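You operate a simulated robot arm through the tools that you are given. There is no shell and no other tool.

You are at the controls of a simulated robot arm. One attempt, no reset.

JOB
Slacken the strap and lay its steel loop on the lid.
Fine: press the small red button first; free the turntable, turn it half round and lock it again; the load and the pallet's height stay as they are.

It is judged by the outcome, as a careful person would: the job done as asked, and still so three seconds after it is handed in. It fails if anything else is knocked over, pushed out of place, dropped, spilled or broken. A push-on lid holds only when it is set on centred and level and pressed home; a screw cap is set on level and turned clockwise until tight.

ROBOT AND FRAMES
A 6-joint arm with a two-finger gripper, fixed in place. Base frame: the origin is on the floor under the middle of its stand, x ahead of it, y to its left, z up; the work surface is at about z = 0.58. Lengths are in m, angles in degrees, forces in N, time in s.
It reaches about 1.637 m from its shoulder. Its first joint turns from -166.0 to 166.0 degrees. Payload 3.43 kg.
The TCP is the grasp point between the finger pads, 0.02 m short of the fingertips. In the tool frame z runs along the fingers and y along their closing line. The gripper opens to 0.19 m; its body begins 0.248 m behind the TCP.
Orientation is that of the tool frame in the base frame, as a unit quaternion [w, x, y, z]. With the fingers straight down and closing along the base's y, the tool's x points along the base's -x, its y along +y and its z along -z.

CONTROLS
- The arm moves only by the tool nudge_tool. Its argument "moves" is a list of rows, each an object of numbers (a shift or turn left out is 0, a gripper value left out holds the last): "tx", "ty", "tz": the shift along the tool's x, y, z in units of 300 mm (1.0 is 300 mm); "wx", "wy", "wz": the turn, a rotation vector about the tool's x, y, z in units of 90 degrees (1.0 is 90 degrees); "claw": the opening in per cent of the stroke, from 0 (shut) to 100 (fully open). In form: [{"tx": .., "ty": .., "tz": .., "wx": .., "wy": .., "wz": .., "claw": ..}, ...]. A call has 1 to 20 rows; each row is the pose to reach, as a shift and turn from the pose commanded when the call began, along the tool's axes at that moment. A call with a number of a shift or a turn outside -1 to 1 is refused whole. Rows are played at 5 a second. More than 0.05 m and 8.6 degrees between two rows, or a gripper value outside its range, and nothing of the call is played. A pose out of reach is approached as far as the arm can. The call stops where the force on the tool passes 90 N (or 10 N more than at its start, if that is more) or the arm is blocked; 0.2 s more then pass. The fingers move at their own pace (about 0.045 m/s each) and stop on an object; they squeeze with about 24 N. The grip force told is the motor's: it shows also when the fingers shut on nothing. Time passes only in rows, and 0.2 s behind the last, so rows that repeat a pose let the fingers close. The reply holds the time, the measured pose of the TCP, the force on the tool along the base axes, the opening and the grip force, in the units named above and with some noise, with the torque about the TCP (base axes, N m) and any sound that the robot's microphone picked up.
- Cameras (640 x 400 px; columns grow to the right, rows downward): "scene" is fixed at [0.2197, 0.5022, 1.3523]; the picture's right is [-0.76, -0.65, 0.00], its down [-0.38, 0.45, -0.81] and it looks along [0.52, -0.62, -0.58] (base axes); focal length 229 px, centre (320, 200). "wrist" rides on the gripper at [0.07, -0.008, -0.288] in the tool frame; the picture's right is [0.12, 0.99, 0.00], its down [-0.96, 0.12, -0.25] and it looks along [-0.25, 0.03, 0.97] (tool axes); focal length 261 px, centre (320, 200). There is no depth. A picture from a camera that has moved, and an enlarged one, comes with that camera's place and axes in the base frame and with its lens.
- snapshot(camera): a new picture of that camera. No time passes.
- raise_lower(by): slides the trunk up (or, below 0, down) by that many m; the arm rides with it, the base frame stays. It gives what a move gives, with no picture.
- zoom(camera, box): a new picture of the part [left, top, right, bottom] of that camera's present view, enlarged. No time passes.
- close_job(): hands the job in; it is judged then, once.

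Places have to be worked out from the pictures, the camera data and where the tool is seen. Open the gripper and draw the arm clear of the work before you hand the job in, unless the task says otherwise.

The tools are called after "Call:" by a JSON object that holds its "api" and its "payload". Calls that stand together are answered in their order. nudge_tool: Moves the arm, as the interface text tells. Its arguments: {"type":"object","properties":{"moves":{"type":"array","items":{"type":"object","properties":{"tx":{"type":"number"},"ty":{"type":"number"},"tz":{"type":"number"},"wx":{"type":"number"},"wy":{"type":"number"},"wz":{"type":"number"},"claw":{"type":"number"}}}}},"required":["moves"]} The other tools are called the same way: raise_lower (by) moves the trunk up or down; snapshot (camera) takes a picture; zoom (camera, box) takes an enlarged picture of a part of a camera's view; close_job () hands the job in.

At the start:

```text
time: 0.0
tool_pos: [0.7193, -0.0454, 1.2192]
ee_rot: [0.001, 0.0, 1.0, 0.0]
ft_force: [-0.3, 0.3, 0.0]
moment: [0.0, 0.0, 0.02]
width: 0.1899
finger_force: 0.2
trunk travel left (down, up): [-0.175, 0.065]
```

scene: 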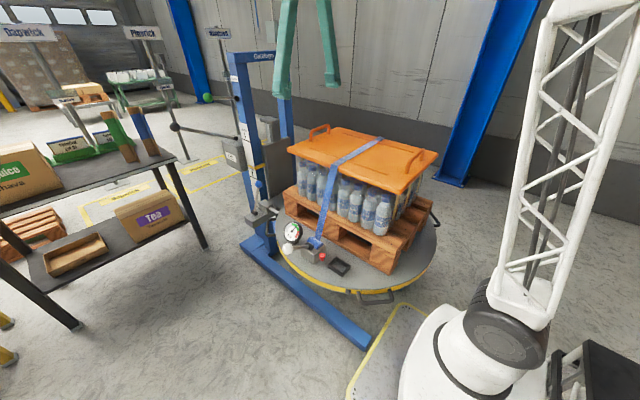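
wrist: 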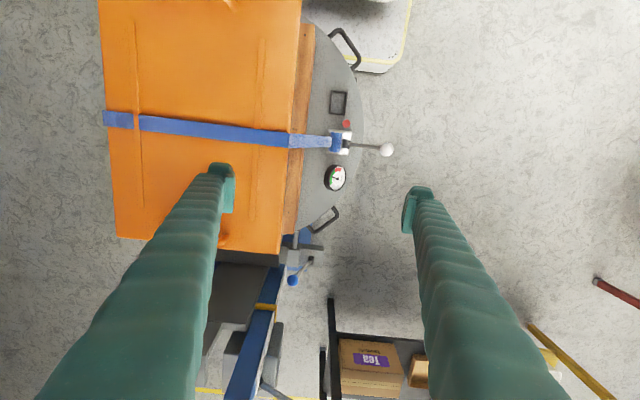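

I'll begin by looking closely at the turntable, the strap and the controls before moving anything.

Call:
{"api": "zoom", "payload": {"camera": "scene", "box": [230, 190, 390, 290]}}

Call:
{"api": "zoom", "payload": {"camera": "scene", "box": [260, 110, 450, 230]}}

Call:
{"api": "zoom", "payload": {"camera": "wrist", "box": [260, 20, 420, 120]}}

Call:
{"api": "zoom", "payload": {"camera": "wrist", "box": [270, 90, 430, 190]}}

Call:
{"api": "zoom", "payload": {"camera": "wrist", "box": [200, 190, 360, 290]}}

```text
4.00 times, centred on (310, 240) of scene
camera zoom: at [0.2197, 0.5022, 1.3523], right [-0.76, -0.65, 0.0], down [-0.38, 0.45, -0.81], along [0.52, -0.62, -0.58], focal length 916 px, centre (360, 40)
```

zoom: 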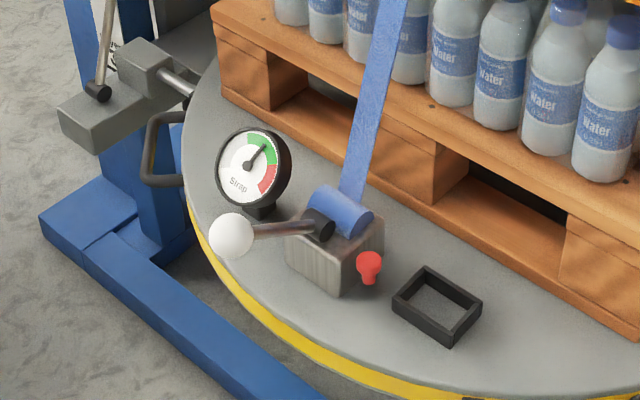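

```text
3.33 times, centred on (355, 170) of scene
camera zoom: at [0.2197, 0.5022, 1.3523], right [-0.76, -0.65, 0.0], down [-0.38, 0.45, -0.81], along [0.52, -0.62, -0.58], focal length 764 px, centre (203, 300)
```

zoom: 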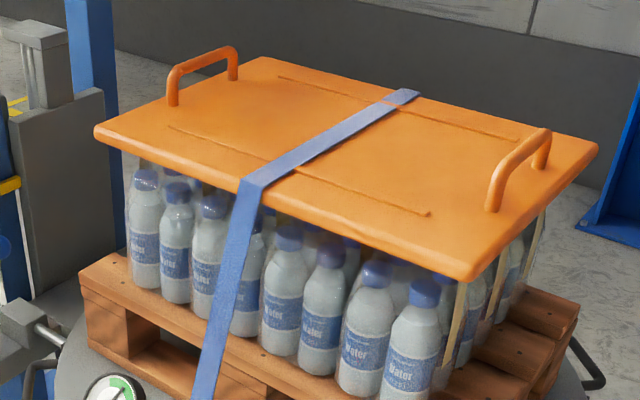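

```text
4.00 times, centred on (340, 70) of wrist
camera zoom: at [0.6481, -0.0532, 1.5076], right [-0.12, 0.99, 0.0], down [0.96, 0.12, 0.25], along [0.25, 0.03, -0.97], focal length 1043 px, centre (240, 720)
```

zoom: 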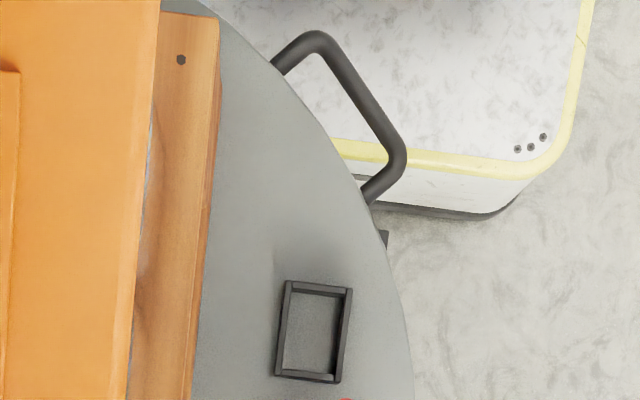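

```text
4.00 times, centred on (350, 140) of wrist
camera zoom: at [0.6481, -0.0532, 1.5076], right [-0.12, 0.99, 0.0], down [0.96, 0.12, 0.25], along [0.25, 0.03, -0.97], focal length 1043 px, centre (200, 440)
```

zoom: 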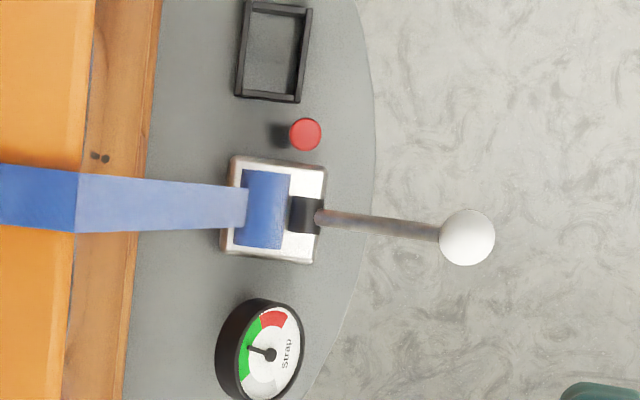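

```text
4.00 times, centred on (280, 240) of wrist
camera zoom: at [0.6481, -0.0532, 1.5076], right [-0.12, 0.99, 0.0], down [0.96, 0.12, 0.25], along [0.25, 0.03, -0.97], focal length 1043 px, centre (480, 40)
```

zoom: 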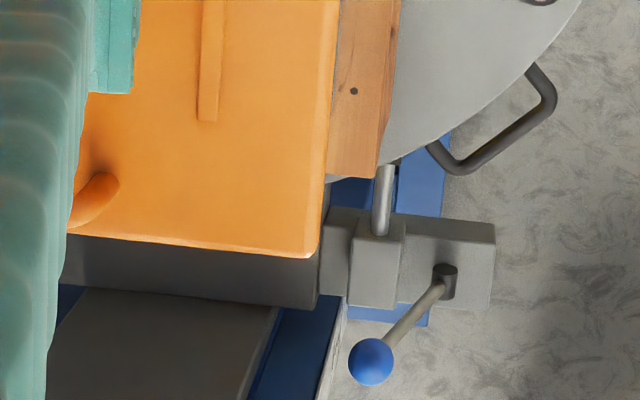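

Let me look more at the column, its labels and levers.

Call:
{"api": "zoom", "payload": {"camera": "scene", "box": [200, 20, 300, 120]}}

Call:
{"api": "zoom", "payload": {"camera": "scene", "box": [210, 110, 310, 200]}}

Call:
{"api": "zoom", "payload": {"camera": "scene", "box": [230, 170, 310, 250]}}

Call:
{"api": "zoom", "payload": {"camera": "scene", "box": [330, 180, 450, 320]}}

Call:
{"api": "zoom", "payload": {"camera": "wrist", "box": [180, 230, 340, 400]}}

Call:
{"api": "zoom", "payload": {"camera": "scene", "box": [0, 10, 220, 120]}}

```text
4.00 times, centred on (250, 70) of scene
camera zoom: at [0.2197, 0.5022, 1.3523], right [-0.76, -0.65, 0.0], down [-0.38, 0.45, -0.81], along [0.52, -0.62, -0.58], focal length 916 px, centre (600, 720)
```

zoom: 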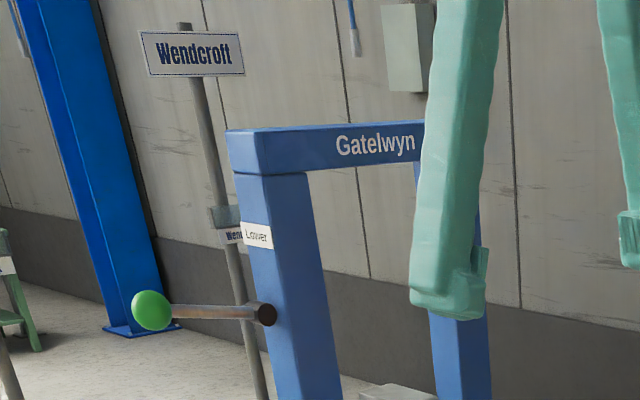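

```text
4.44 times, centred on (260, 155) of scene
camera zoom: at [0.2197, 0.5022, 1.3523], right [-0.76, -0.65, 0.0], down [-0.38, 0.45, -0.81], along [0.52, -0.62, -0.58], focal length 1018 px, centre (587, 400)
```

zoom: 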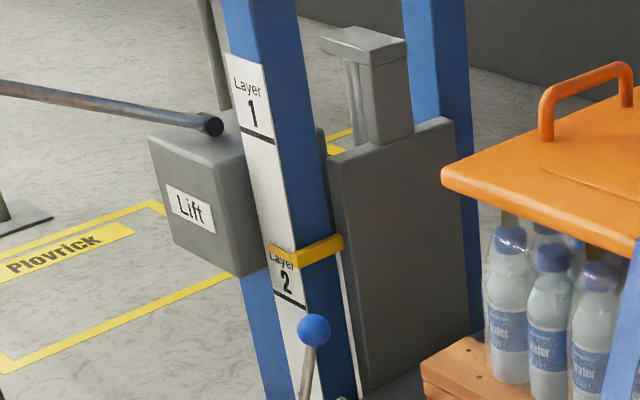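

```text
5.00 times, centred on (270, 210) of scene
camera zoom: at [0.2197, 0.5022, 1.3523], right [-0.76, -0.65, 0.0], down [-0.38, 0.45, -0.81], along [0.52, -0.62, -0.58], focal length 1146 px, centre (570, 150)
```

zoom: 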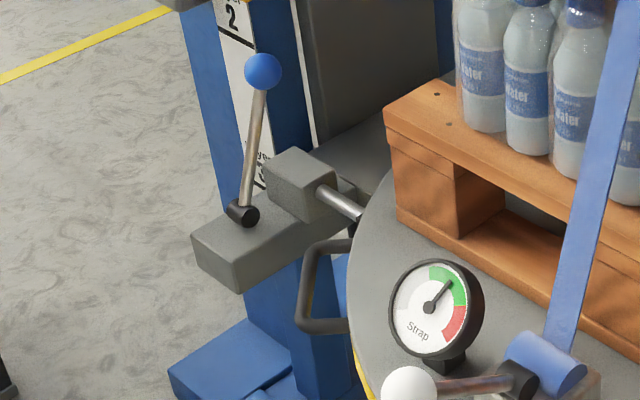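

```text
2.86 times, centred on (390, 250) of scene
camera zoom: at [0.2197, 0.5022, 1.3523], right [-0.76, -0.65, 0.0], down [-0.38, 0.45, -0.81], along [0.52, -0.62, -0.58], focal length 655 px, centre (120, 57)
```

zoom: 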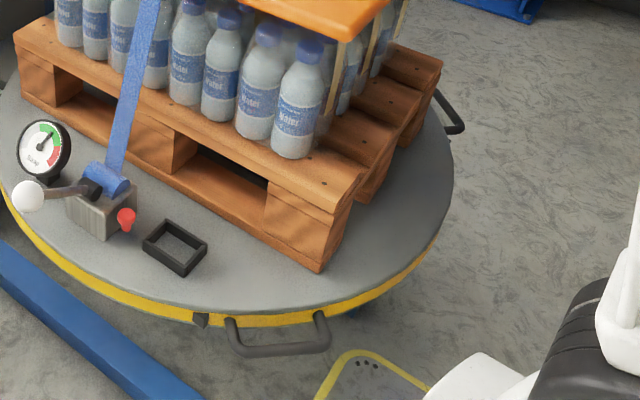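

```text
2.35 times, centred on (260, 315) of wrist
camera zoom: at [0.6481, -0.0532, 1.5076], right [-0.12, 0.99, 0.0], down [0.96, 0.12, 0.25], along [0.25, 0.03, -0.97], focal length 613 px, centre (461, -71)
```

zoom: 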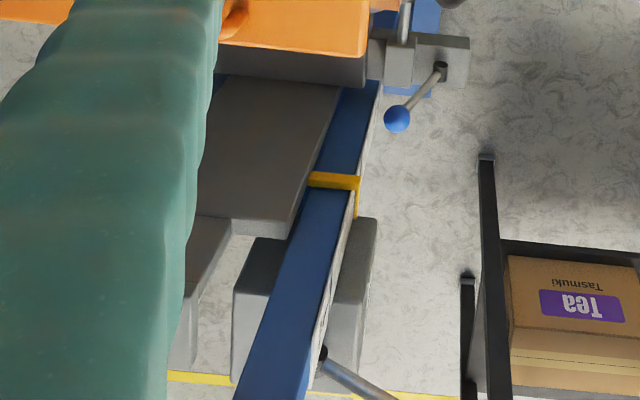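

```text
2.91 times, centred on (110, 65) of scene
camera zoom: at [0.2197, 0.5022, 1.3523], right [-0.76, -0.65, 0.0], down [-0.38, 0.45, -0.81], along [0.52, -0.62, -0.58], focal length 666 px, centre (931, 593)
```

zoom: 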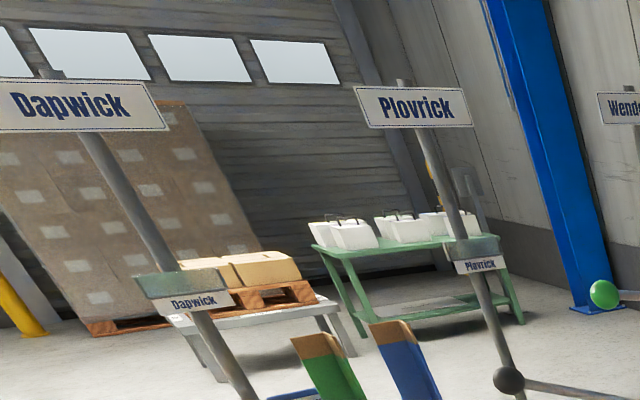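

The controls are now clear. The strap winch (white-ball lever, red button, gauge) is on the +y side, the turntable lock is the pin with the blue-ball lever near (1.15,-0.09,0.70), and the mast's Lift/Lower levers are to be left alone. I'll move the wrist camera over the load, high above the lid, to see the strap's far end.

Call:
{"api": "nudge_tool", "payload": {"moves": [{"ty": -0.15}, {"ty": -0.3}, {"ty": -0.45}, {"ty": -0.6}, {"ty": -0.75}, {"ty": -0.9}, {"ty": -1.0}]}}

```text
time: 1.6
tool_pos: [0.7197, -0.3445, 1.2194]
ee_rot: [0.0, 0.0, 1.0, 0.001]
ft_force: [1.0, 0.5, -0.4]
moment: [-0.12, 0.0, 0.03]
width: 0.1901
finger_force: 0.1
trunk travel left (down, up): [-0.175, 0.065]
```

Arm moves as expected. I continue to the far side (y ≈ -0.64).

Call:
{"api": "nudge_tool", "payload": {"moves": [{"ty": -0.15}, {"ty": -0.3}, {"ty": -0.45}, {"ty": -0.6}, {"ty": -0.75}, {"ty": -0.9}, {"ty": -1.0}]}}

Call:
{"api": "snapshot", "payload": {"camera": "wrist"}}

Call:
{"api": "snapshot", "payload": {"camera": "scene"}}

```text
time: 3.2
tool_pos: [0.7064, -0.6308, 1.1938]
ee_rot: [0.004, -0.001, 1.0, -0.004]
ft_force: [-0.6, 0.7, 1.1]
moment: [-0.07, 0.02, -0.06]
width: 0.1901
finger_force: 0.1
out of reach, approached as far as the arm can: row 5, 6, 7
trunk travel left (down, up): [-0.175, 0.065]
```

```text
taken
camera wrist: at [0.6316, -0.6369, 1.4821], right [-0.12, 0.99, -0.01], down [0.96, 0.12, 0.25], along [0.25, 0.02, -0.97], focal length 261 px, centre (320, 200)
```

wrist: 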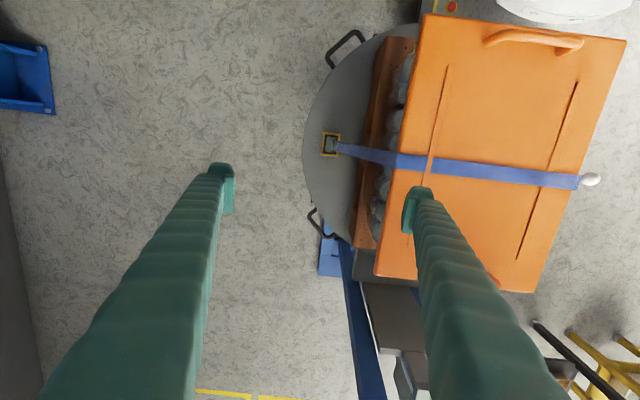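

```text
taken
```

scene: 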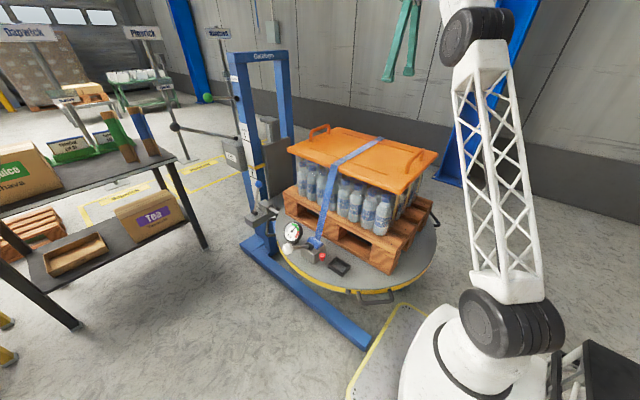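

The strap's far end is visible at the rim on the -y side, with a loop over a hook. I zoom in on it.

Call:
{"api": "zoom", "payload": {"camera": "wrist", "box": [300, 115, 380, 175]}}

Call:
{"api": "zoom", "payload": {"camera": "wrist", "box": [290, 20, 450, 120]}}

Call:
{"api": "zoom", "payload": {"camera": "wrist", "box": [290, 180, 450, 280]}}

```text
6.67 times, centred on (340, 145) of wrist
camera zoom: at [0.6316, -0.6369, 1.4821], right [-0.12, 0.99, -0.01], down [0.96, 0.12, 0.25], along [0.25, 0.02, -0.97], focal length 1738 px, centre (187, 567)
```

zoom: 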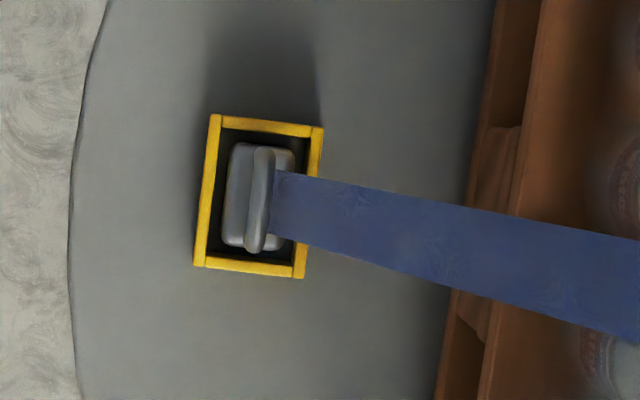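

```text
4.00 times, centred on (370, 70) of wrist
camera zoom: at [0.6316, -0.6369, 1.4821], right [-0.12, 0.99, -0.01], down [0.96, 0.12, 0.25], along [0.25, 0.02, -0.97], focal length 1043 px, centre (120, 720)
```

zoom: 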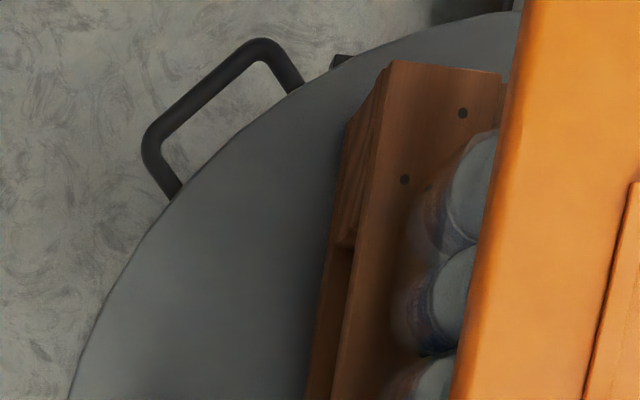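

```text
4.00 times, centred on (370, 230) of wrist
camera zoom: at [0.6316, -0.6369, 1.4821], right [-0.12, 0.99, -0.01], down [0.96, 0.12, 0.25], along [0.25, 0.02, -0.97], focal length 1043 px, centre (120, 80)
```

zoom: 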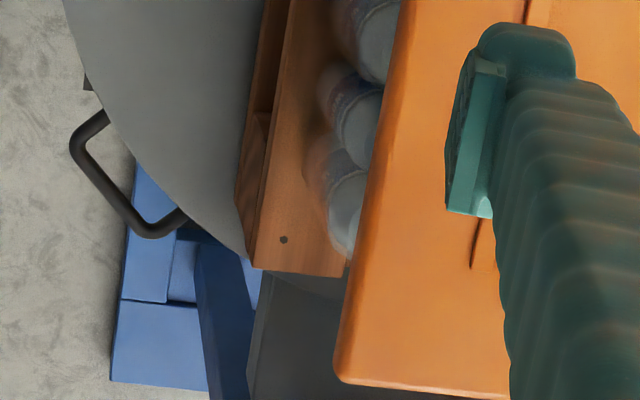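

The far end is a steel loop on an anchor in a yellow frame, and the half turn will bring it within easy reach. I return to the near side to study the winch.

Call:
{"api": "nudge_tool", "payload": {"moves": [{"ty": 0.15}, {"ty": 0.3}, {"ty": 0.45}, {"ty": 0.6}, {"ty": 0.75}, {"ty": 0.9}, {"ty": 1.0}]}}

Call:
{"api": "nudge_tool", "payload": {"moves": [{"ty": 0.15}, {"ty": 0.3}, {"ty": 0.45}, {"ty": 0.6}, {"ty": 0.75}, {"ty": 0.9}, {"ty": 1.0}]}}

```text
time: 4.8
tool_pos: [0.7044, -0.3298, 1.1958]
ee_rot: [0.0, 0.001, 1.0, 0.0]
ft_force: [0.3, -0.9, 0.2]
moment: [0.13, -0.01, 0.03]
width: 0.1902
finger_force: 0.1
trunk travel left (down, up): [-0.175, 0.065]
```

```text
time: 6.4
tool_pos: [0.7042, -0.0307, 1.1945]
ee_rot: [0.0, 0.0, 1.0, 0.0]
ft_force: [-0.2, -0.5, -0.1]
moment: [0.11, -0.02, 0.01]
width: 0.19
finger_force: 0.0
trunk travel left (down, up): [-0.175, 0.065]
```

Now I lower to about z=1.0 above the winch for a closer view of the button and lever.

Call:
{"api": "nudge_tool", "payload": {"moves": [{"ty": 0.1, "tz": 0.1}, {"ty": 0.2, "tz": 0.22}, {"ty": 0.27, "tz": 0.36}, {"ty": 0.27, "tz": 0.5}, {"ty": 0.27, "tz": 0.65}]}}

Call:
{"api": "snapshot", "payload": {"camera": "wrist"}}

Call:
{"api": "zoom", "payload": {"camera": "wrist", "box": [240, 60, 400, 160]}}

```text
time: 7.6
tool_pos: [0.7042, 0.0497, 0.9999]
ee_rot: [0.001, 0.0, 1.0, 0.0]
ft_force: [0.1, 0.2, 0.1]
moment: [-0.02, -0.01, 0.0]
width: 0.1899
finger_force: 0.1
trunk travel left (down, up): [-0.175, 0.065]
```

```text
taken
camera wrist: at [0.6339, 0.0428, 1.2881], right [-0.12, 0.99, 0.0], down [0.96, 0.12, 0.25], along [0.25, 0.03, -0.97], focal length 261 px, centre (320, 200)
```

wrist: 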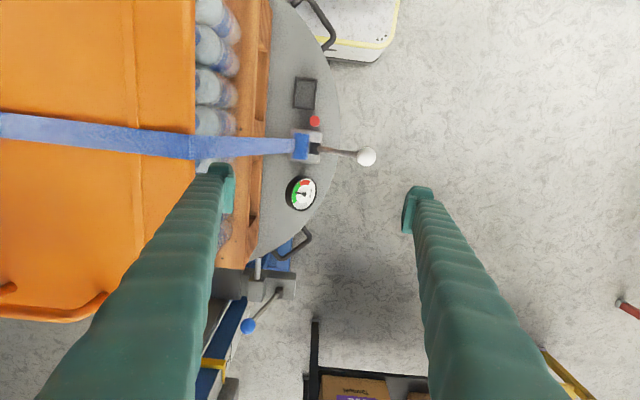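

```text
4.00 times, centred on (320, 110) of wrist
camera zoom: at [0.6339, 0.0428, 1.2881], right [-0.12, 0.99, 0.0], down [0.96, 0.12, 0.25], along [0.25, 0.03, -0.97], focal length 1043 px, centre (320, 560)
```

zoom: 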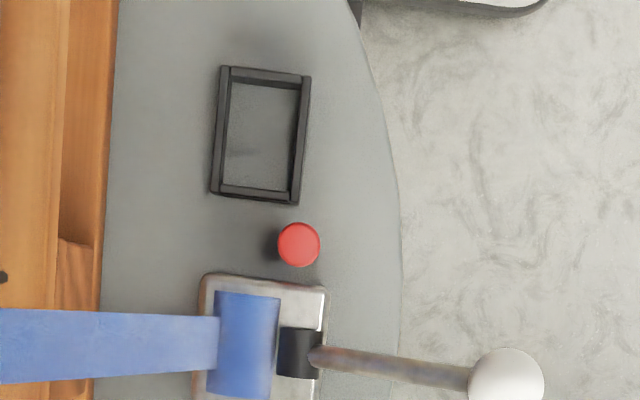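

The button sits at about (0.61, 0.026, 0.626). I'll tilt the tool and pull back to +y to see the winch, button and lever from the side.

Call:
{"api": "nudge_tool", "payload": {"moves": [{"ty": 0.15, "wx": 0.07}, {"ty": 0.3, "wx": 0.14}, {"ty": 0.45, "wx": 0.21}, {"ty": 0.6, "wx": 0.28}, {"ty": 0.75, "wx": 0.35}, {"ty": 0.9, "wx": 0.42}, {"ty": 1.0, "wx": 0.48}]}}

Call:
{"api": "snapshot", "payload": {"camera": "wrist"}}

```text
time: 9.2
tool_pos: [0.7047, 0.3512, 0.9987]
ee_rot: [0.0, 0.0, 0.929, -0.369]
ft_force: [0.1, -1.4, 0.4]
moment: [0.24, -0.04, 0.03]
width: 0.1899
finger_force: 0.1
trunk travel left (down, up): [-0.175, 0.065]
```

```text
taken
camera wrist: at [0.6335, 0.5418, 1.2159], right [-0.12, 0.72, -0.68], down [0.96, 0.25, 0.1], along [0.25, -0.64, -0.73], focal length 261 px, centre (320, 200)
```

wrist: 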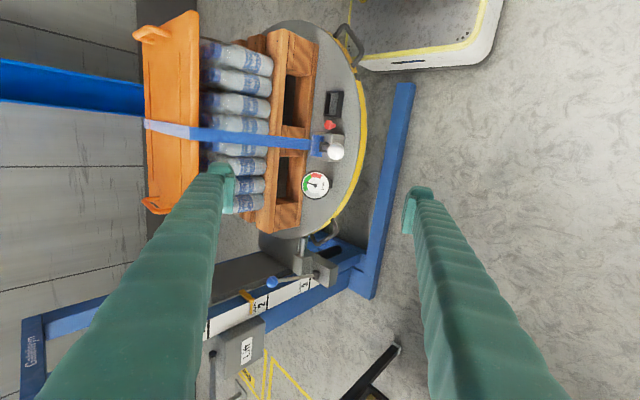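

Call:
{"api": "zoom", "payload": {"camera": "wrist", "box": [280, 80, 376, 140]}}

Call:
{"api": "zoom", "payload": {"camera": "wrist", "box": [280, 130, 376, 200]}}

Call:
{"api": "zoom", "payload": {"camera": "wrist", "box": [240, 210, 368, 310]}}

Call:
{"api": "zoom", "payload": {"camera": "wrist", "box": [200, 270, 330, 370]}}

```text
6.67 times, centred on (328, 110) of wrist
camera zoom: at [0.6335, 0.5418, 1.2159], right [-0.12, 0.72, -0.68], down [0.96, 0.25, 0.1], along [0.25, -0.64, -0.73], focal length 1738 px, centre (267, 800)
```

zoom: 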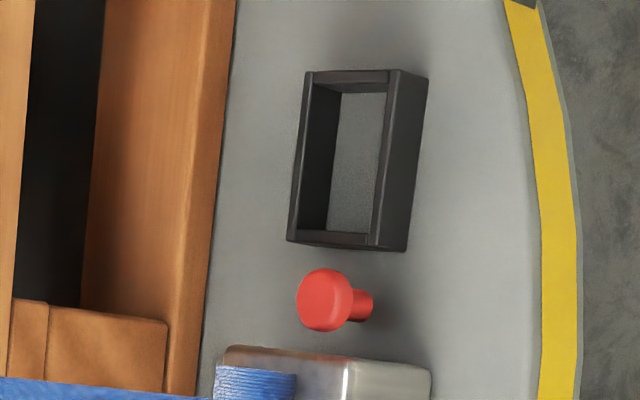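

```text
5.71 times, centred on (328, 165) of wrist
camera zoom: at [0.6335, 0.5418, 1.2159], right [-0.12, 0.72, -0.68], down [0.96, 0.25, 0.1], along [0.25, -0.64, -0.73], focal length 1489 px, centre (274, 400)
```

zoom: 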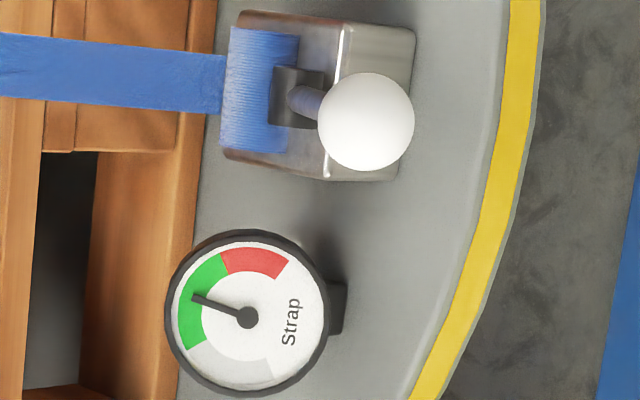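

```text
4.00 times, centred on (304, 260) of wrist
camera zoom: at [0.6335, 0.5418, 1.2159], right [-0.12, 0.72, -0.68], down [0.96, 0.25, 0.1], along [0.25, -0.64, -0.73], focal length 1043 px, centre (384, -40)
```

zoom: 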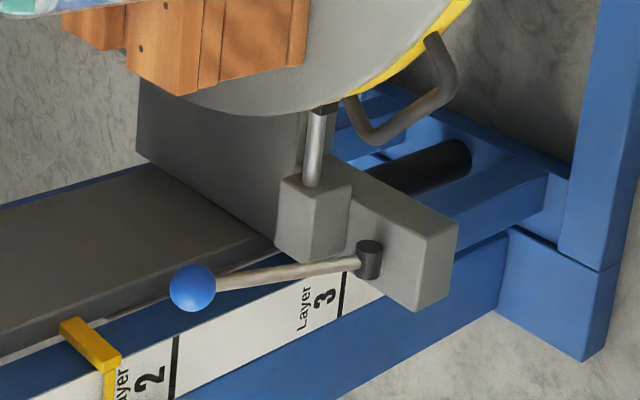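

```text
4.00 times, centred on (265, 320) of wrist
camera zoom: at [0.6335, 0.5418, 1.2159], right [-0.12, 0.72, -0.68], down [0.96, 0.25, 0.1], along [0.25, -0.64, -0.73], focal length 1043 px, centre (540, -280)
```

zoom: 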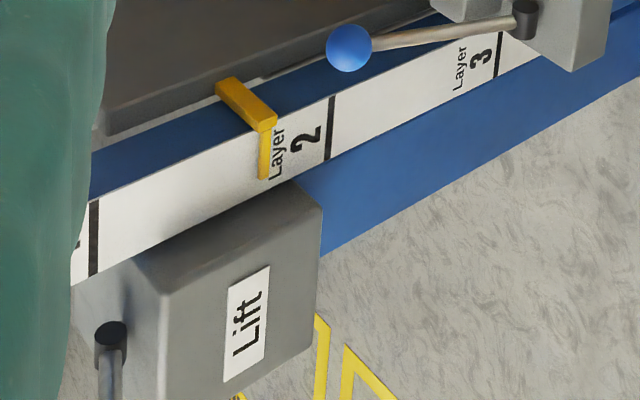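

The button is a vertical mushroom, and the blue-ball lever pivots about the base x axis on the lock housing. Before pressing, I need the fingertip size, so I zoom on the fingertips.

Call:
{"api": "zoom", "payload": {"camera": "wrist", "box": [190, 150, 270, 230]}}

Call:
{"api": "zoom", "payload": {"camera": "wrist", "box": [380, 170, 460, 250]}}

Call:
{"api": "snapshot", "payload": {"camera": "scene"}}

```text
5.00 times, centred on (230, 190) of wrist
camera zoom: at [0.6335, 0.5418, 1.2159], right [-0.12, 0.72, -0.68], down [0.96, 0.25, 0.1], along [0.25, -0.64, -0.73], focal length 1303 px, centre (770, 250)
```

zoom: 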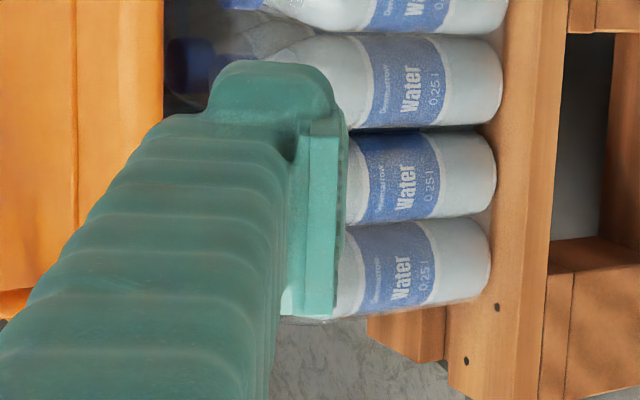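

```text
5.00 times, centred on (420, 210) of wrist
camera zoom: at [0.6335, 0.5418, 1.2159], right [-0.12, 0.72, -0.68], down [0.96, 0.25, 0.1], along [0.25, -0.64, -0.73], focal length 1303 px, centre (-180, 150)
```

zoom: 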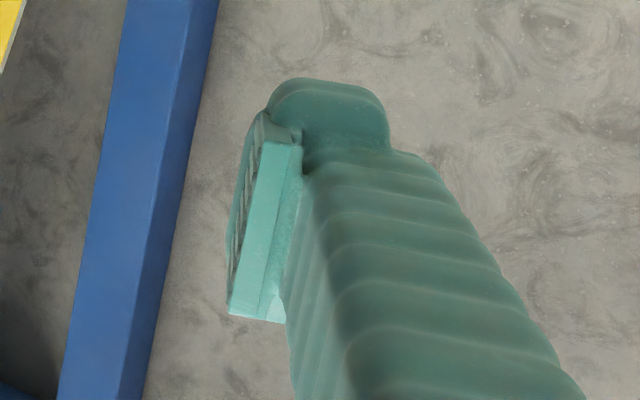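

```text
taken
```

scene: 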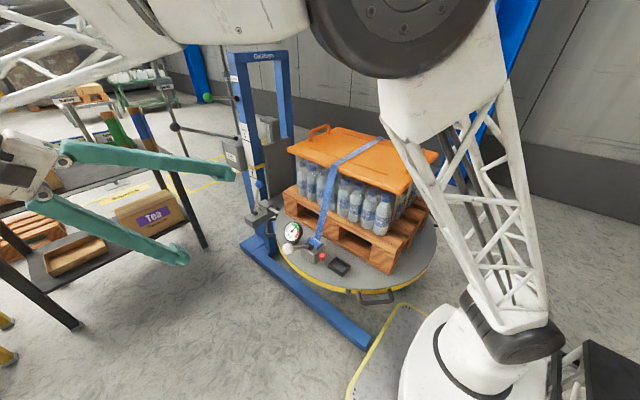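

Fingers are about 5 cm wide and 3.3 cm thick each. The button (top ≈0.638) sits in a gap of about 4 cm between the black frame and the winch block, so I'll press it with the lower edge of the closed, tilted fingers. First I close the fingers and approach in the tilted pose.

Call:
{"api": "nudge_tool", "payload": {"moves": [{"tx": 0.05, "ty": -0.01, "tz": 0.13, "claw": 0}, {"tx": 0.1, "ty": -0.02, "tz": 0.26, "claw": 0}, {"tx": 0.15, "ty": -0.03, "tz": 0.39, "claw": 0}, {"tx": 0.2, "ty": -0.045, "tz": 0.52, "claw": 0}, {"tx": 0.25, "ty": -0.06, "tz": 0.65, "claw": 0}, {"tx": 0.31, "ty": -0.07, "tz": 0.78, "claw": 0}, {"tx": 0.359, "ty": -0.08, "tz": 0.9, "claw": 0}, {"tx": 0.359, "ty": -0.08, "tz": 0.9, "claw": 0}, {"tx": 0.359, "ty": -0.08, "tz": 0.9, "claw": 0}, {"tx": 0.359, "ty": -0.08, "tz": 0.9, "claw": 0}]}}

Call:
{"api": "snapshot", "payload": {"camera": "scene"}}

Call:
{"api": "snapshot", "payload": {"camera": "wrist"}}

```text
time: 11.4
tool_pos: [0.5955, 0.1477, 0.8192]
ee_rot: [0.0, 0.0, 0.93, -0.368]
ft_force: [0.6, 0.9, -0.4]
moment: [0.04, -0.03, -0.02]
width: 0.0001
finger_force: 7.2
trunk travel left (down, up): [-0.175, 0.065]
```

```text
taken
```

scene: 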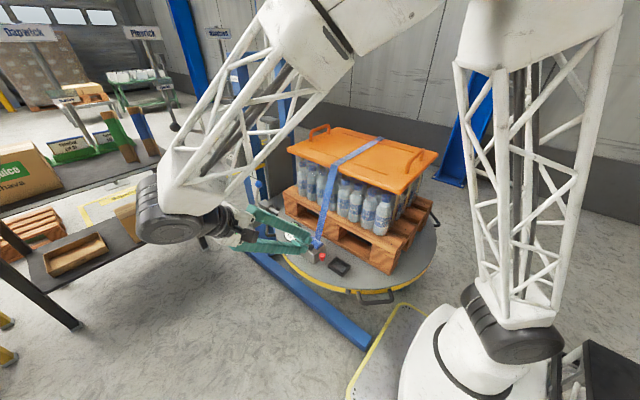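

```text
taken
camera wrist: at [0.5252, 0.3389, 1.0363], right [-0.12, 0.72, -0.68], down [0.96, 0.25, 0.1], along [0.25, -0.64, -0.73], focal length 261 px, centre (320, 200)
```

wrist: 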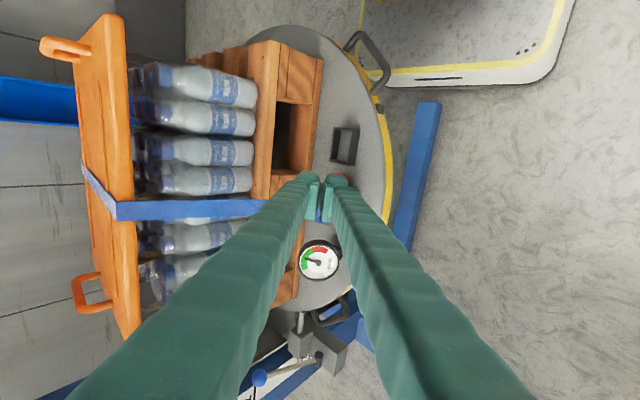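

The fingers are closed and form a V. I zoom in on the scene camera to judge the fingertip position against the button.

Call:
{"api": "zoom", "payload": {"camera": "scene", "box": [220, 190, 380, 290]}}

Call:
{"api": "zoom", "payload": {"camera": "wrist", "box": [270, 110, 398, 210]}}

```text
4.00 times, centred on (300, 240) of scene
camera zoom: at [0.2197, 0.5022, 1.3523], right [-0.76, -0.65, 0.0], down [-0.38, 0.45, -0.81], along [0.52, -0.62, -0.58], focal length 916 px, centre (400, 40)
```

zoom: 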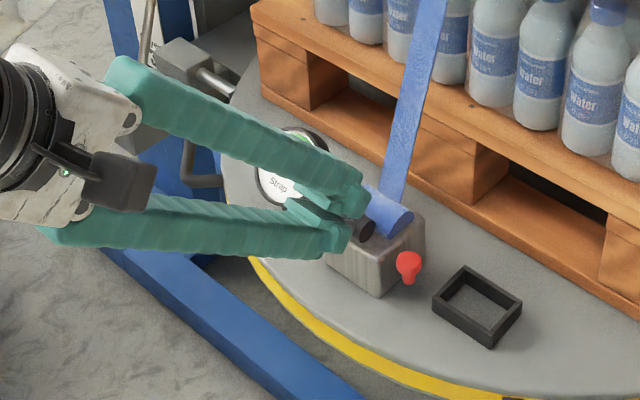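

```text
4.00 times, centred on (334, 160) of wrist
camera zoom: at [0.5252, 0.3389, 1.0363], right [-0.12, 0.72, -0.68], down [0.96, 0.25, 0.1], along [0.25, -0.64, -0.73], focal length 1043 px, centre (264, 360)
```

zoom: 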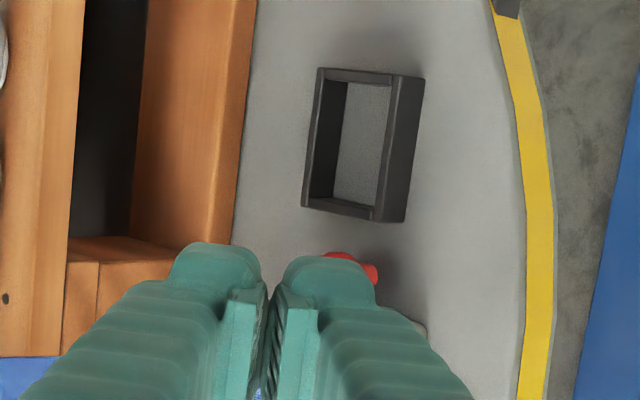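

Fingertips read as ±2.5 cm in x and ±3.3 cm along the closing line. I move to a pose with the lower edge about 4–5 cm above the button.

Call:
{"api": "nudge_tool", "payload": {"moves": [{"tx": -0.002, "ty": -0.019, "tz": 0.13, "claw": 0}, {"tx": -0.004, "ty": -0.038, "tz": 0.26, "claw": 0}, {"tx": -0.006, "ty": -0.057, "tz": 0.39, "claw": 0}, {"tx": -0.008, "ty": -0.0757, "tz": 0.526, "claw": 0}]}}

Call:
{"api": "zoom", "payload": {"camera": "scene", "box": [270, 210, 366, 270]}}

Call:
{"api": "zoom", "payload": {"camera": "wrist", "box": [270, 110, 398, 210]}}

```text
time: 12.4
tool_pos: [0.5979, 0.0221, 0.7198]
ee_rot: [0.0, 0.001, 0.93, -0.367]
ft_force: [0.5, 0.7, 0.7]
moment: [-0.02, -0.02, 0.05]
width: 0.0
finger_force: 24.1
trunk travel left (down, up): [-0.175, 0.065]
```

```text
6.67 times, centred on (318, 240) of scene
camera zoom: at [0.2197, 0.5022, 1.3523], right [-0.76, -0.65, 0.0], down [-0.38, 0.45, -0.81], along [0.52, -0.62, -0.58], focal length 1527 px, centre (333, -67)
```

zoom: 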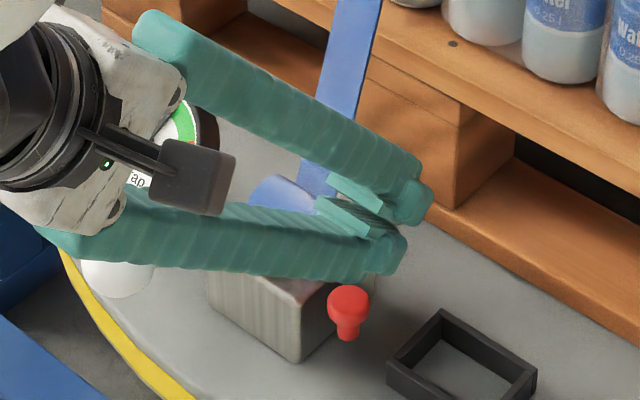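

```text
4.00 times, centred on (334, 160) of wrist
camera zoom: at [0.5273, 0.213, 0.9364], right [-0.12, 0.72, -0.68], down [0.96, 0.25, 0.1], along [0.25, -0.64, -0.73], focal length 1043 px, centre (264, 360)
```

zoom: 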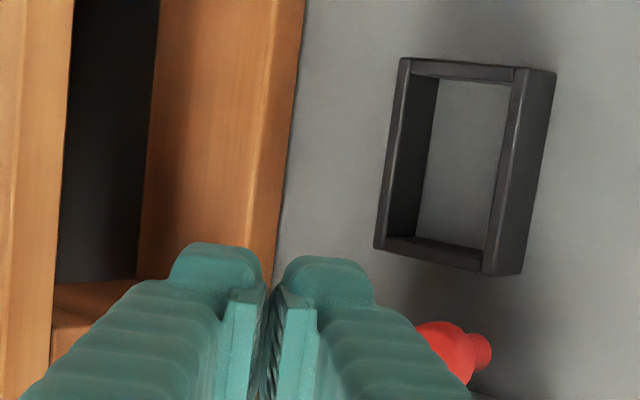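

The lower fingertip edge is above the button. I lower straight down 3 cm and check the gap.

Call:
{"api": "nudge_tool", "payload": {"moves": [{"ty": 0.0228, "tz": 0.0243}, {"ty": 0.0456, "tz": 0.0486}, {"ty": 0.0685, "tz": 0.0729}]}}

Call:
{"api": "zoom", "payload": {"camera": "scene", "box": [270, 210, 366, 270]}}

Call:
{"api": "zoom", "payload": {"camera": "wrist", "box": [290, 130, 386, 190]}}

```text
time: 13.2
tool_pos: [0.598, 0.0228, 0.6893]
ee_rot: [0.0, 0.0, 0.93, -0.368]
ft_force: [0.0, 0.2, 0.1]
moment: [0.06, -0.05, 0.0]
width: 0.0
finger_force: 24.1
trunk travel left (down, up): [-0.175, 0.065]
```

```text
6.67 times, centred on (318, 240) of scene
camera zoom: at [0.2197, 0.5022, 1.3523], right [-0.76, -0.65, 0.0], down [-0.38, 0.45, -0.81], along [0.52, -0.62, -0.58], focal length 1527 px, centre (333, -67)
```

zoom: 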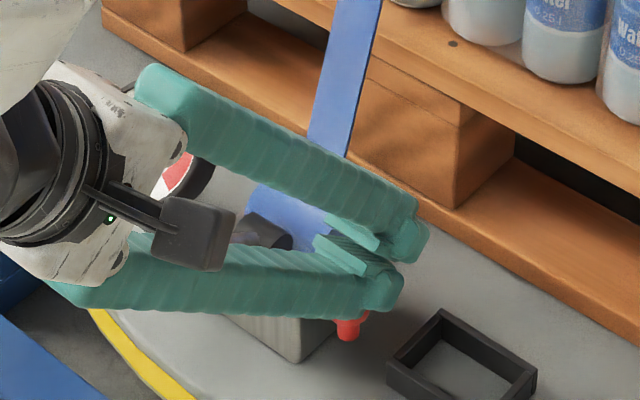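

```text
6.67 times, centred on (338, 160) of wrist
camera zoom: at [0.528, 0.214, 0.9063], right [-0.12, 0.72, -0.68], down [0.96, 0.25, 0.1], along [0.25, -0.64, -0.73], focal length 1738 px, centre (200, 467)
```

zoom: 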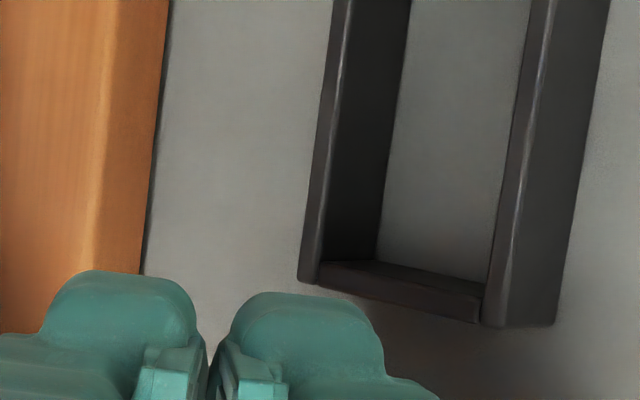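

No contact yet (forces ~0). I continue down in small steps, watching the force.

Call:
{"api": "nudge_tool", "payload": {"moves": [{"ty": 0.0068, "tz": 0.0073}, {"ty": 0.0137, "tz": 0.0146}, {"ty": 0.0205, "tz": 0.0219}, {"ty": 0.0274, "tz": 0.0292}]}}

Call:
{"api": "zoom", "payload": {"camera": "scene", "box": [290, 220, 354, 260]}}

```text
time: 14.2
tool_pos: [0.598, 0.0243, 0.6782]
ee_rot: [0.0, 0.0, 0.93, -0.368]
ft_force: [-0.1, 0.3, 0.2]
moment: [0.02, 0.0, 0.04]
width: 0.0
finger_force: 23.9
trunk travel left (down, up): [-0.175, 0.065]
```

```text
10.00 times, centred on (322, 240) of scene
camera zoom: at [0.2197, 0.5022, 1.3523], right [-0.76, -0.65, 0.0], down [-0.38, 0.45, -0.81], along [0.52, -0.62, -0.58], focal length 2291 px, centre (300, -200)
```

zoom: 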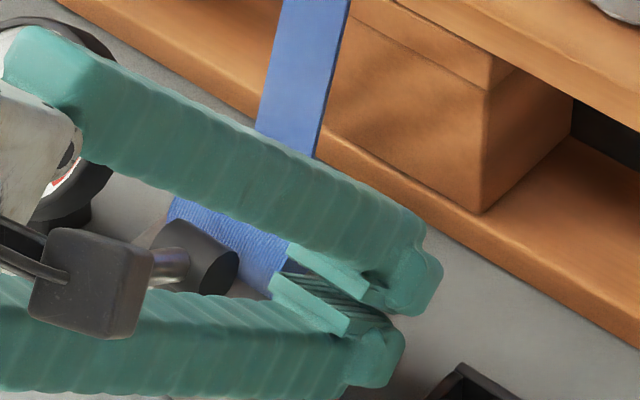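

Still no force at z=0.678. Continue down a further 1.2 cm in 3 mm steps.

Call:
{"api": "nudge_tool", "payload": {"moves": [{"ty": 0.0068, "tz": 0.0073}, {"ty": 0.0137, "tz": 0.0146}, {"ty": 0.0205, "tz": 0.0219}, {"ty": 0.0274, "tz": 0.0292}]}}

Call:
{"api": "zoom", "payload": {"camera": "scene", "box": [282, 220, 362, 270]}}

Call:
{"api": "zoom", "payload": {"camera": "wrist", "box": [240, 130, 400, 230]}}

```text
time: 15.2
tool_pos: [0.5977, 0.024, 0.6661]
ee_rot: [0.001, 0.001, 0.93, -0.369]
ft_force: [0.5, 0.1, 0.6]
moment: [0.05, 0.0, -0.01]
width: 0.0001
finger_force: 23.5
trunk travel left (down, up): [-0.175, 0.065]
```

```text
8.00 times, centred on (322, 245) of scene
camera zoom: at [0.2197, 0.5022, 1.3523], right [-0.76, -0.65, 0.0], down [-0.38, 0.45, -0.81], along [0.52, -0.62, -0.58], focal length 1833 px, centre (304, -160)
```

zoom: 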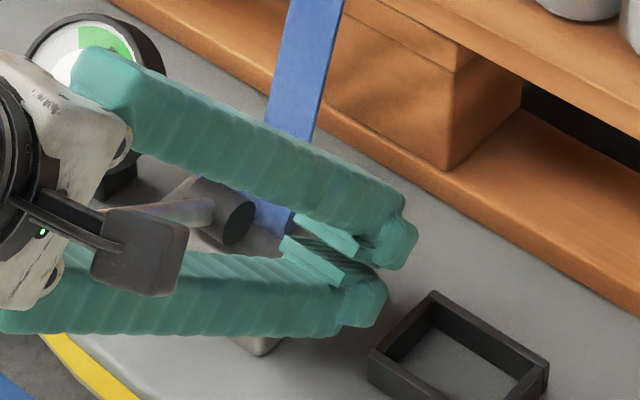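

```text
4.00 times, centred on (320, 180) of wrist
camera zoom: at [0.5279, 0.2141, 0.8822], right [-0.12, 0.72, -0.68], down [0.96, 0.25, 0.1], along [0.25, -0.64, -0.73], focal length 1043 px, centre (320, 280)
```

zoom: 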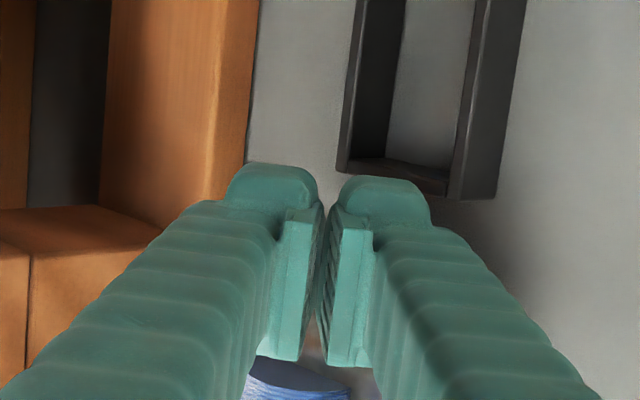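

No contact yet; the rounded tip edge is slightly higher than computed. I continue in 2.5 mm steps.

Call:
{"api": "nudge_tool", "payload": {"moves": [{"ty": 0.0057, "tz": 0.0061}, {"ty": 0.0114, "tz": 0.0122}]}}

Call:
{"api": "nudge_tool", "payload": {"moves": [{"ty": 0.0057, "tz": 0.0061}, {"ty": 0.0114, "tz": 0.0122}]}}

```text
time: 15.8
tool_pos: [0.5987, 0.0237, 0.6612]
ee_rot: [0.0, 0.0, 0.929, -0.369]
ft_force: [0.1, -2.0, 2.6]
moment: [-0.01, -0.01, -0.03]
width: 0.0
finger_force: 23.7
trunk travel left (down, up): [-0.175, 0.065]
```

```text
time: 16.4
tool_pos: [0.5982, 0.0234, 0.6568]
ee_rot: [0.0, 0.0, 0.93, -0.368]
ft_force: [0.7, -0.1, 19.6]
moment: [0.05, -0.21, -0.01]
width: 0.0001
finger_force: 23.9
trunk travel left (down, up): [-0.175, 0.065]
```

Contact is at about (0.609, 0.026), exactly the button by the torque reading, with 19.6 N. I press a little further to be sure it goes home.

Call:
{"api": "nudge_tool", "payload": {"moves": [{"ty": 0.0046, "tz": 0.0049}, {"ty": 0.0046, "tz": 0.0049}]}}

```text
time: 17.0
tool_pos: [0.598, 0.0233, 0.6562]
ee_rot: [0.001, 0.001, 0.93, -0.369]
ft_force: [0.8, 2.5, 39.1]
moment: [0.22, -0.33, 0.09]
width: 0.0
finger_force: 23.9
trunk travel left (down, up): [-0.175, 0.065]
```

The button has bottomed out (39 N, no more travel). I look at the gauge and strap before releasing.

Call:
{"api": "zoom", "payload": {"camera": "scene", "box": [262, 210, 358, 270]}}

Call:
{"api": "snapshot", "payload": {"camera": "wrist"}}

```text
6.67 times, centred on (310, 240) of scene
camera zoom: at [0.2197, 0.5022, 1.3523], right [-0.76, -0.65, 0.0], down [-0.38, 0.45, -0.81], along [0.52, -0.62, -0.58], focal length 1527 px, centre (387, -67)
```

zoom: 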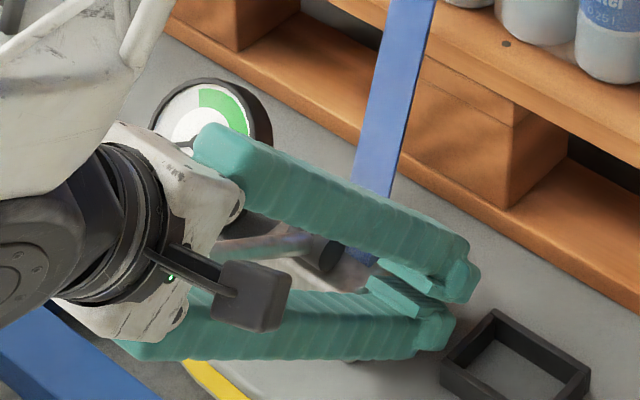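

```text
taken
camera wrist: at [0.5275, 0.2145, 0.8718], right [-0.12, 0.72, -0.68], down [0.96, 0.25, 0.1], along [0.25, -0.64, -0.73], focal length 261 px, centre (320, 200)
```

wrist: 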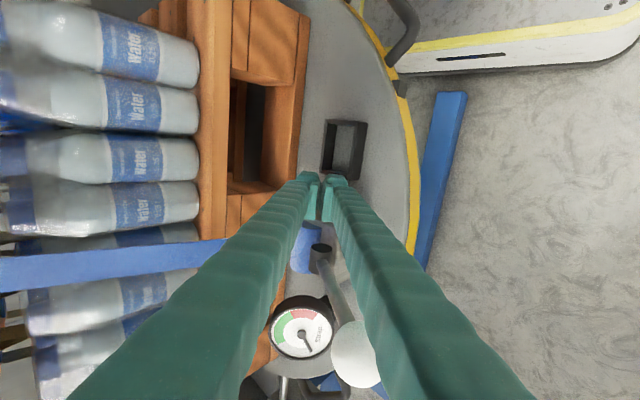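

The gauge needle seems to have dropped. I zoom in on it.

Call:
{"api": "zoom", "payload": {"camera": "wrist", "box": [250, 290, 400, 390]}}

Call:
{"api": "zoom", "payload": {"camera": "wrist", "box": [270, 200, 370, 300]}}

```text
4.00 times, centred on (325, 340) of wrist
camera zoom: at [0.5275, 0.2145, 0.8718], right [-0.12, 0.72, -0.68], down [0.96, 0.25, 0.1], along [0.25, -0.64, -0.73], focal length 1043 px, centre (300, -360)
```

zoom: 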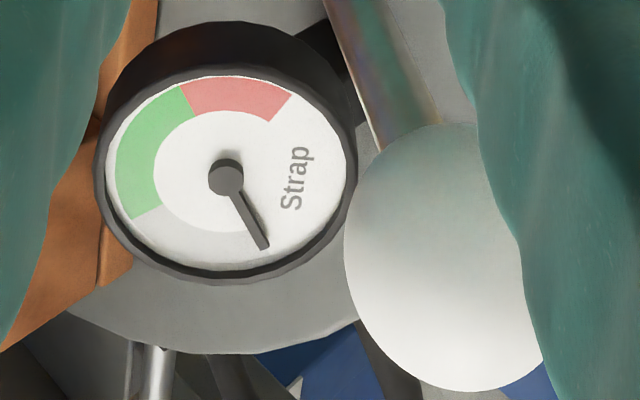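

```text
4.00 times, centred on (320, 250) of wrist
camera zoom: at [0.5275, 0.2145, 0.8718], right [-0.12, 0.72, -0.68], down [0.96, 0.25, 0.1], along [0.25, -0.64, -0.73], focal length 1043 px, centre (320, 0)
```

zoom: 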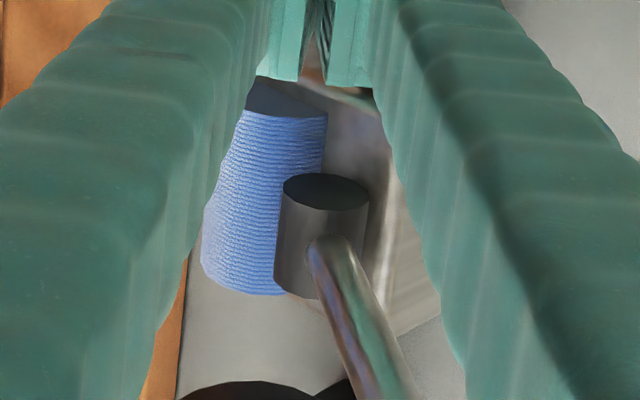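

The gauge has fallen to slack. I lift off the button vertically and check whether it stays there.

Call:
{"api": "nudge_tool", "payload": {"moves": [{"ty": -0.0228, "tz": -0.0243}, {"ty": -0.0685, "tz": -0.0729}, {"ty": -0.13, "tz": -0.14}, {"ty": -0.19, "tz": -0.21}]}}

Call:
{"api": "zoom", "payload": {"camera": "wrist", "box": [240, 160, 400, 320]}}

Call:
{"api": "zoom", "payload": {"camera": "scene", "box": [262, 190, 390, 280]}}

```text
time: 18.0
tool_pos: [0.5983, 0.026, 0.7391]
ee_rot: [-0.001, 0.0, 0.93, -0.368]
ft_force: [0.4, 0.4, -1.0]
moment: [-0.04, 0.04, -0.05]
width: 0.0001
finger_force: 23.6
trunk travel left (down, up): [-0.175, 0.065]
```

```text
2.50 times, centred on (320, 240) of wrist
camera zoom: at [0.5287, 0.2166, 0.9556], right [-0.12, 0.72, -0.68], down [0.96, 0.25, 0.1], along [0.24, -0.64, -0.73], focal length 652 px, centre (320, 100)
```

zoom: 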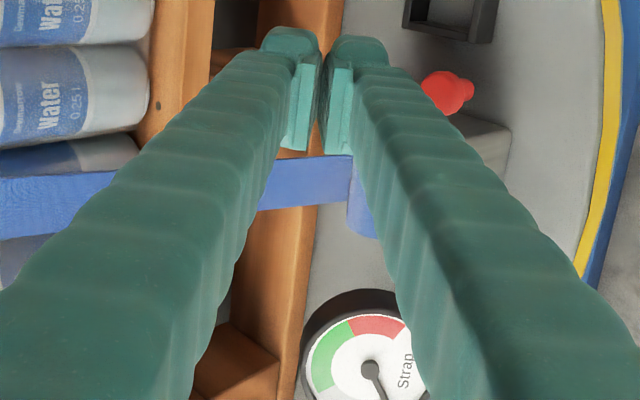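

```text
4.44 times, centred on (326, 235) of scene
camera zoom: at [0.2197, 0.5022, 1.3523], right [-0.76, -0.65, 0.0], down [-0.38, 0.45, -0.81], along [0.52, -0.62, -0.58], focal length 1018 px, centre (293, 44)
```

zoom: 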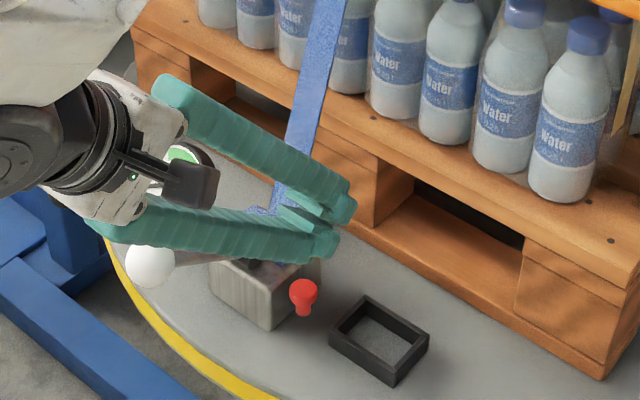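

The gauge stays at slack and the button has sprung back. Now I retract and return the tool to vertical before going to the turntable lock.

Call:
{"api": "nudge_tool", "payload": {"moves": [{"tz": -0.15}, {"tz": -0.3}, {"tz": -0.45}, {"tz": -0.6}]}}

Call:
{"api": "nudge_tool", "payload": {"moves": [{"ty": -0.095, "tz": -0.101, "wx": -0.08}, {"ty": -0.19, "tz": -0.2025, "wx": -0.16}, {"ty": -0.285, "tz": -0.304, "wx": -0.24}, {"ty": -0.38, "tz": -0.405, "wx": -0.32}, {"ty": -0.475, "tz": -0.506, "wx": -0.4}, {"ty": -0.57, "tz": -0.6075, "wx": -0.48}]}}

Call:
{"api": "snapshot", "payload": {"camera": "scene"}}

Call:
{"api": "snapshot", "payload": {"camera": "wrist"}}

```text
time: 19.0
tool_pos: [0.5976, 0.1481, 0.8706]
ee_rot: [0.0, 0.001, 0.93, -0.368]
ft_force: [0.3, 0.4, 0.2]
moment: [0.02, 0.04, -0.04]
width: 0.0
finger_force: 24.0
trunk travel left (down, up): [-0.175, 0.065]
```

```text
time: 20.4
tool_pos: [0.6093, 0.1516, 1.1005]
ee_rot: [-0.018, 0.0, 1.0, -0.004]
ft_force: [-0.8, 0.4, -0.4]
moment: [-0.21, 0.03, 0.01]
width: 0.0001
finger_force: 24.6
trunk travel left (down, up): [-0.175, 0.065]
```

```text
taken
```

scene: 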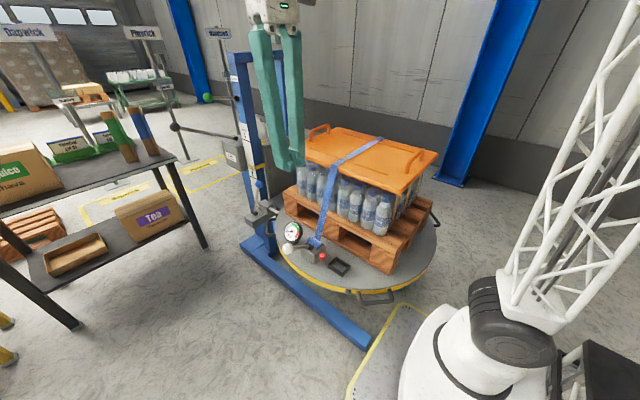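

```text
taken
camera wrist: at [0.5496, 0.1451, 1.3913], right [-0.12, 0.99, 0.0], down [0.97, 0.12, 0.21], along [0.21, 0.02, -0.98], focal length 261 px, centre (320, 200)
```

wrist: 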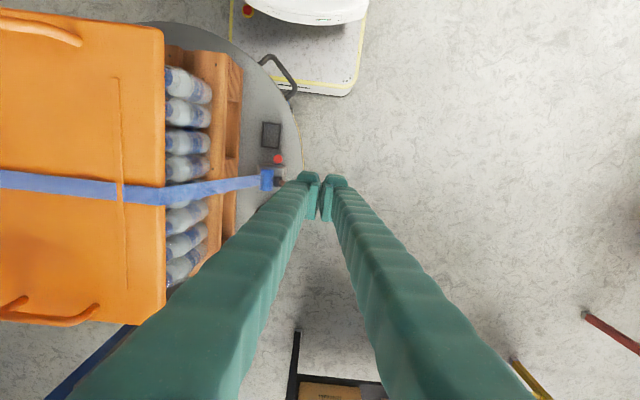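

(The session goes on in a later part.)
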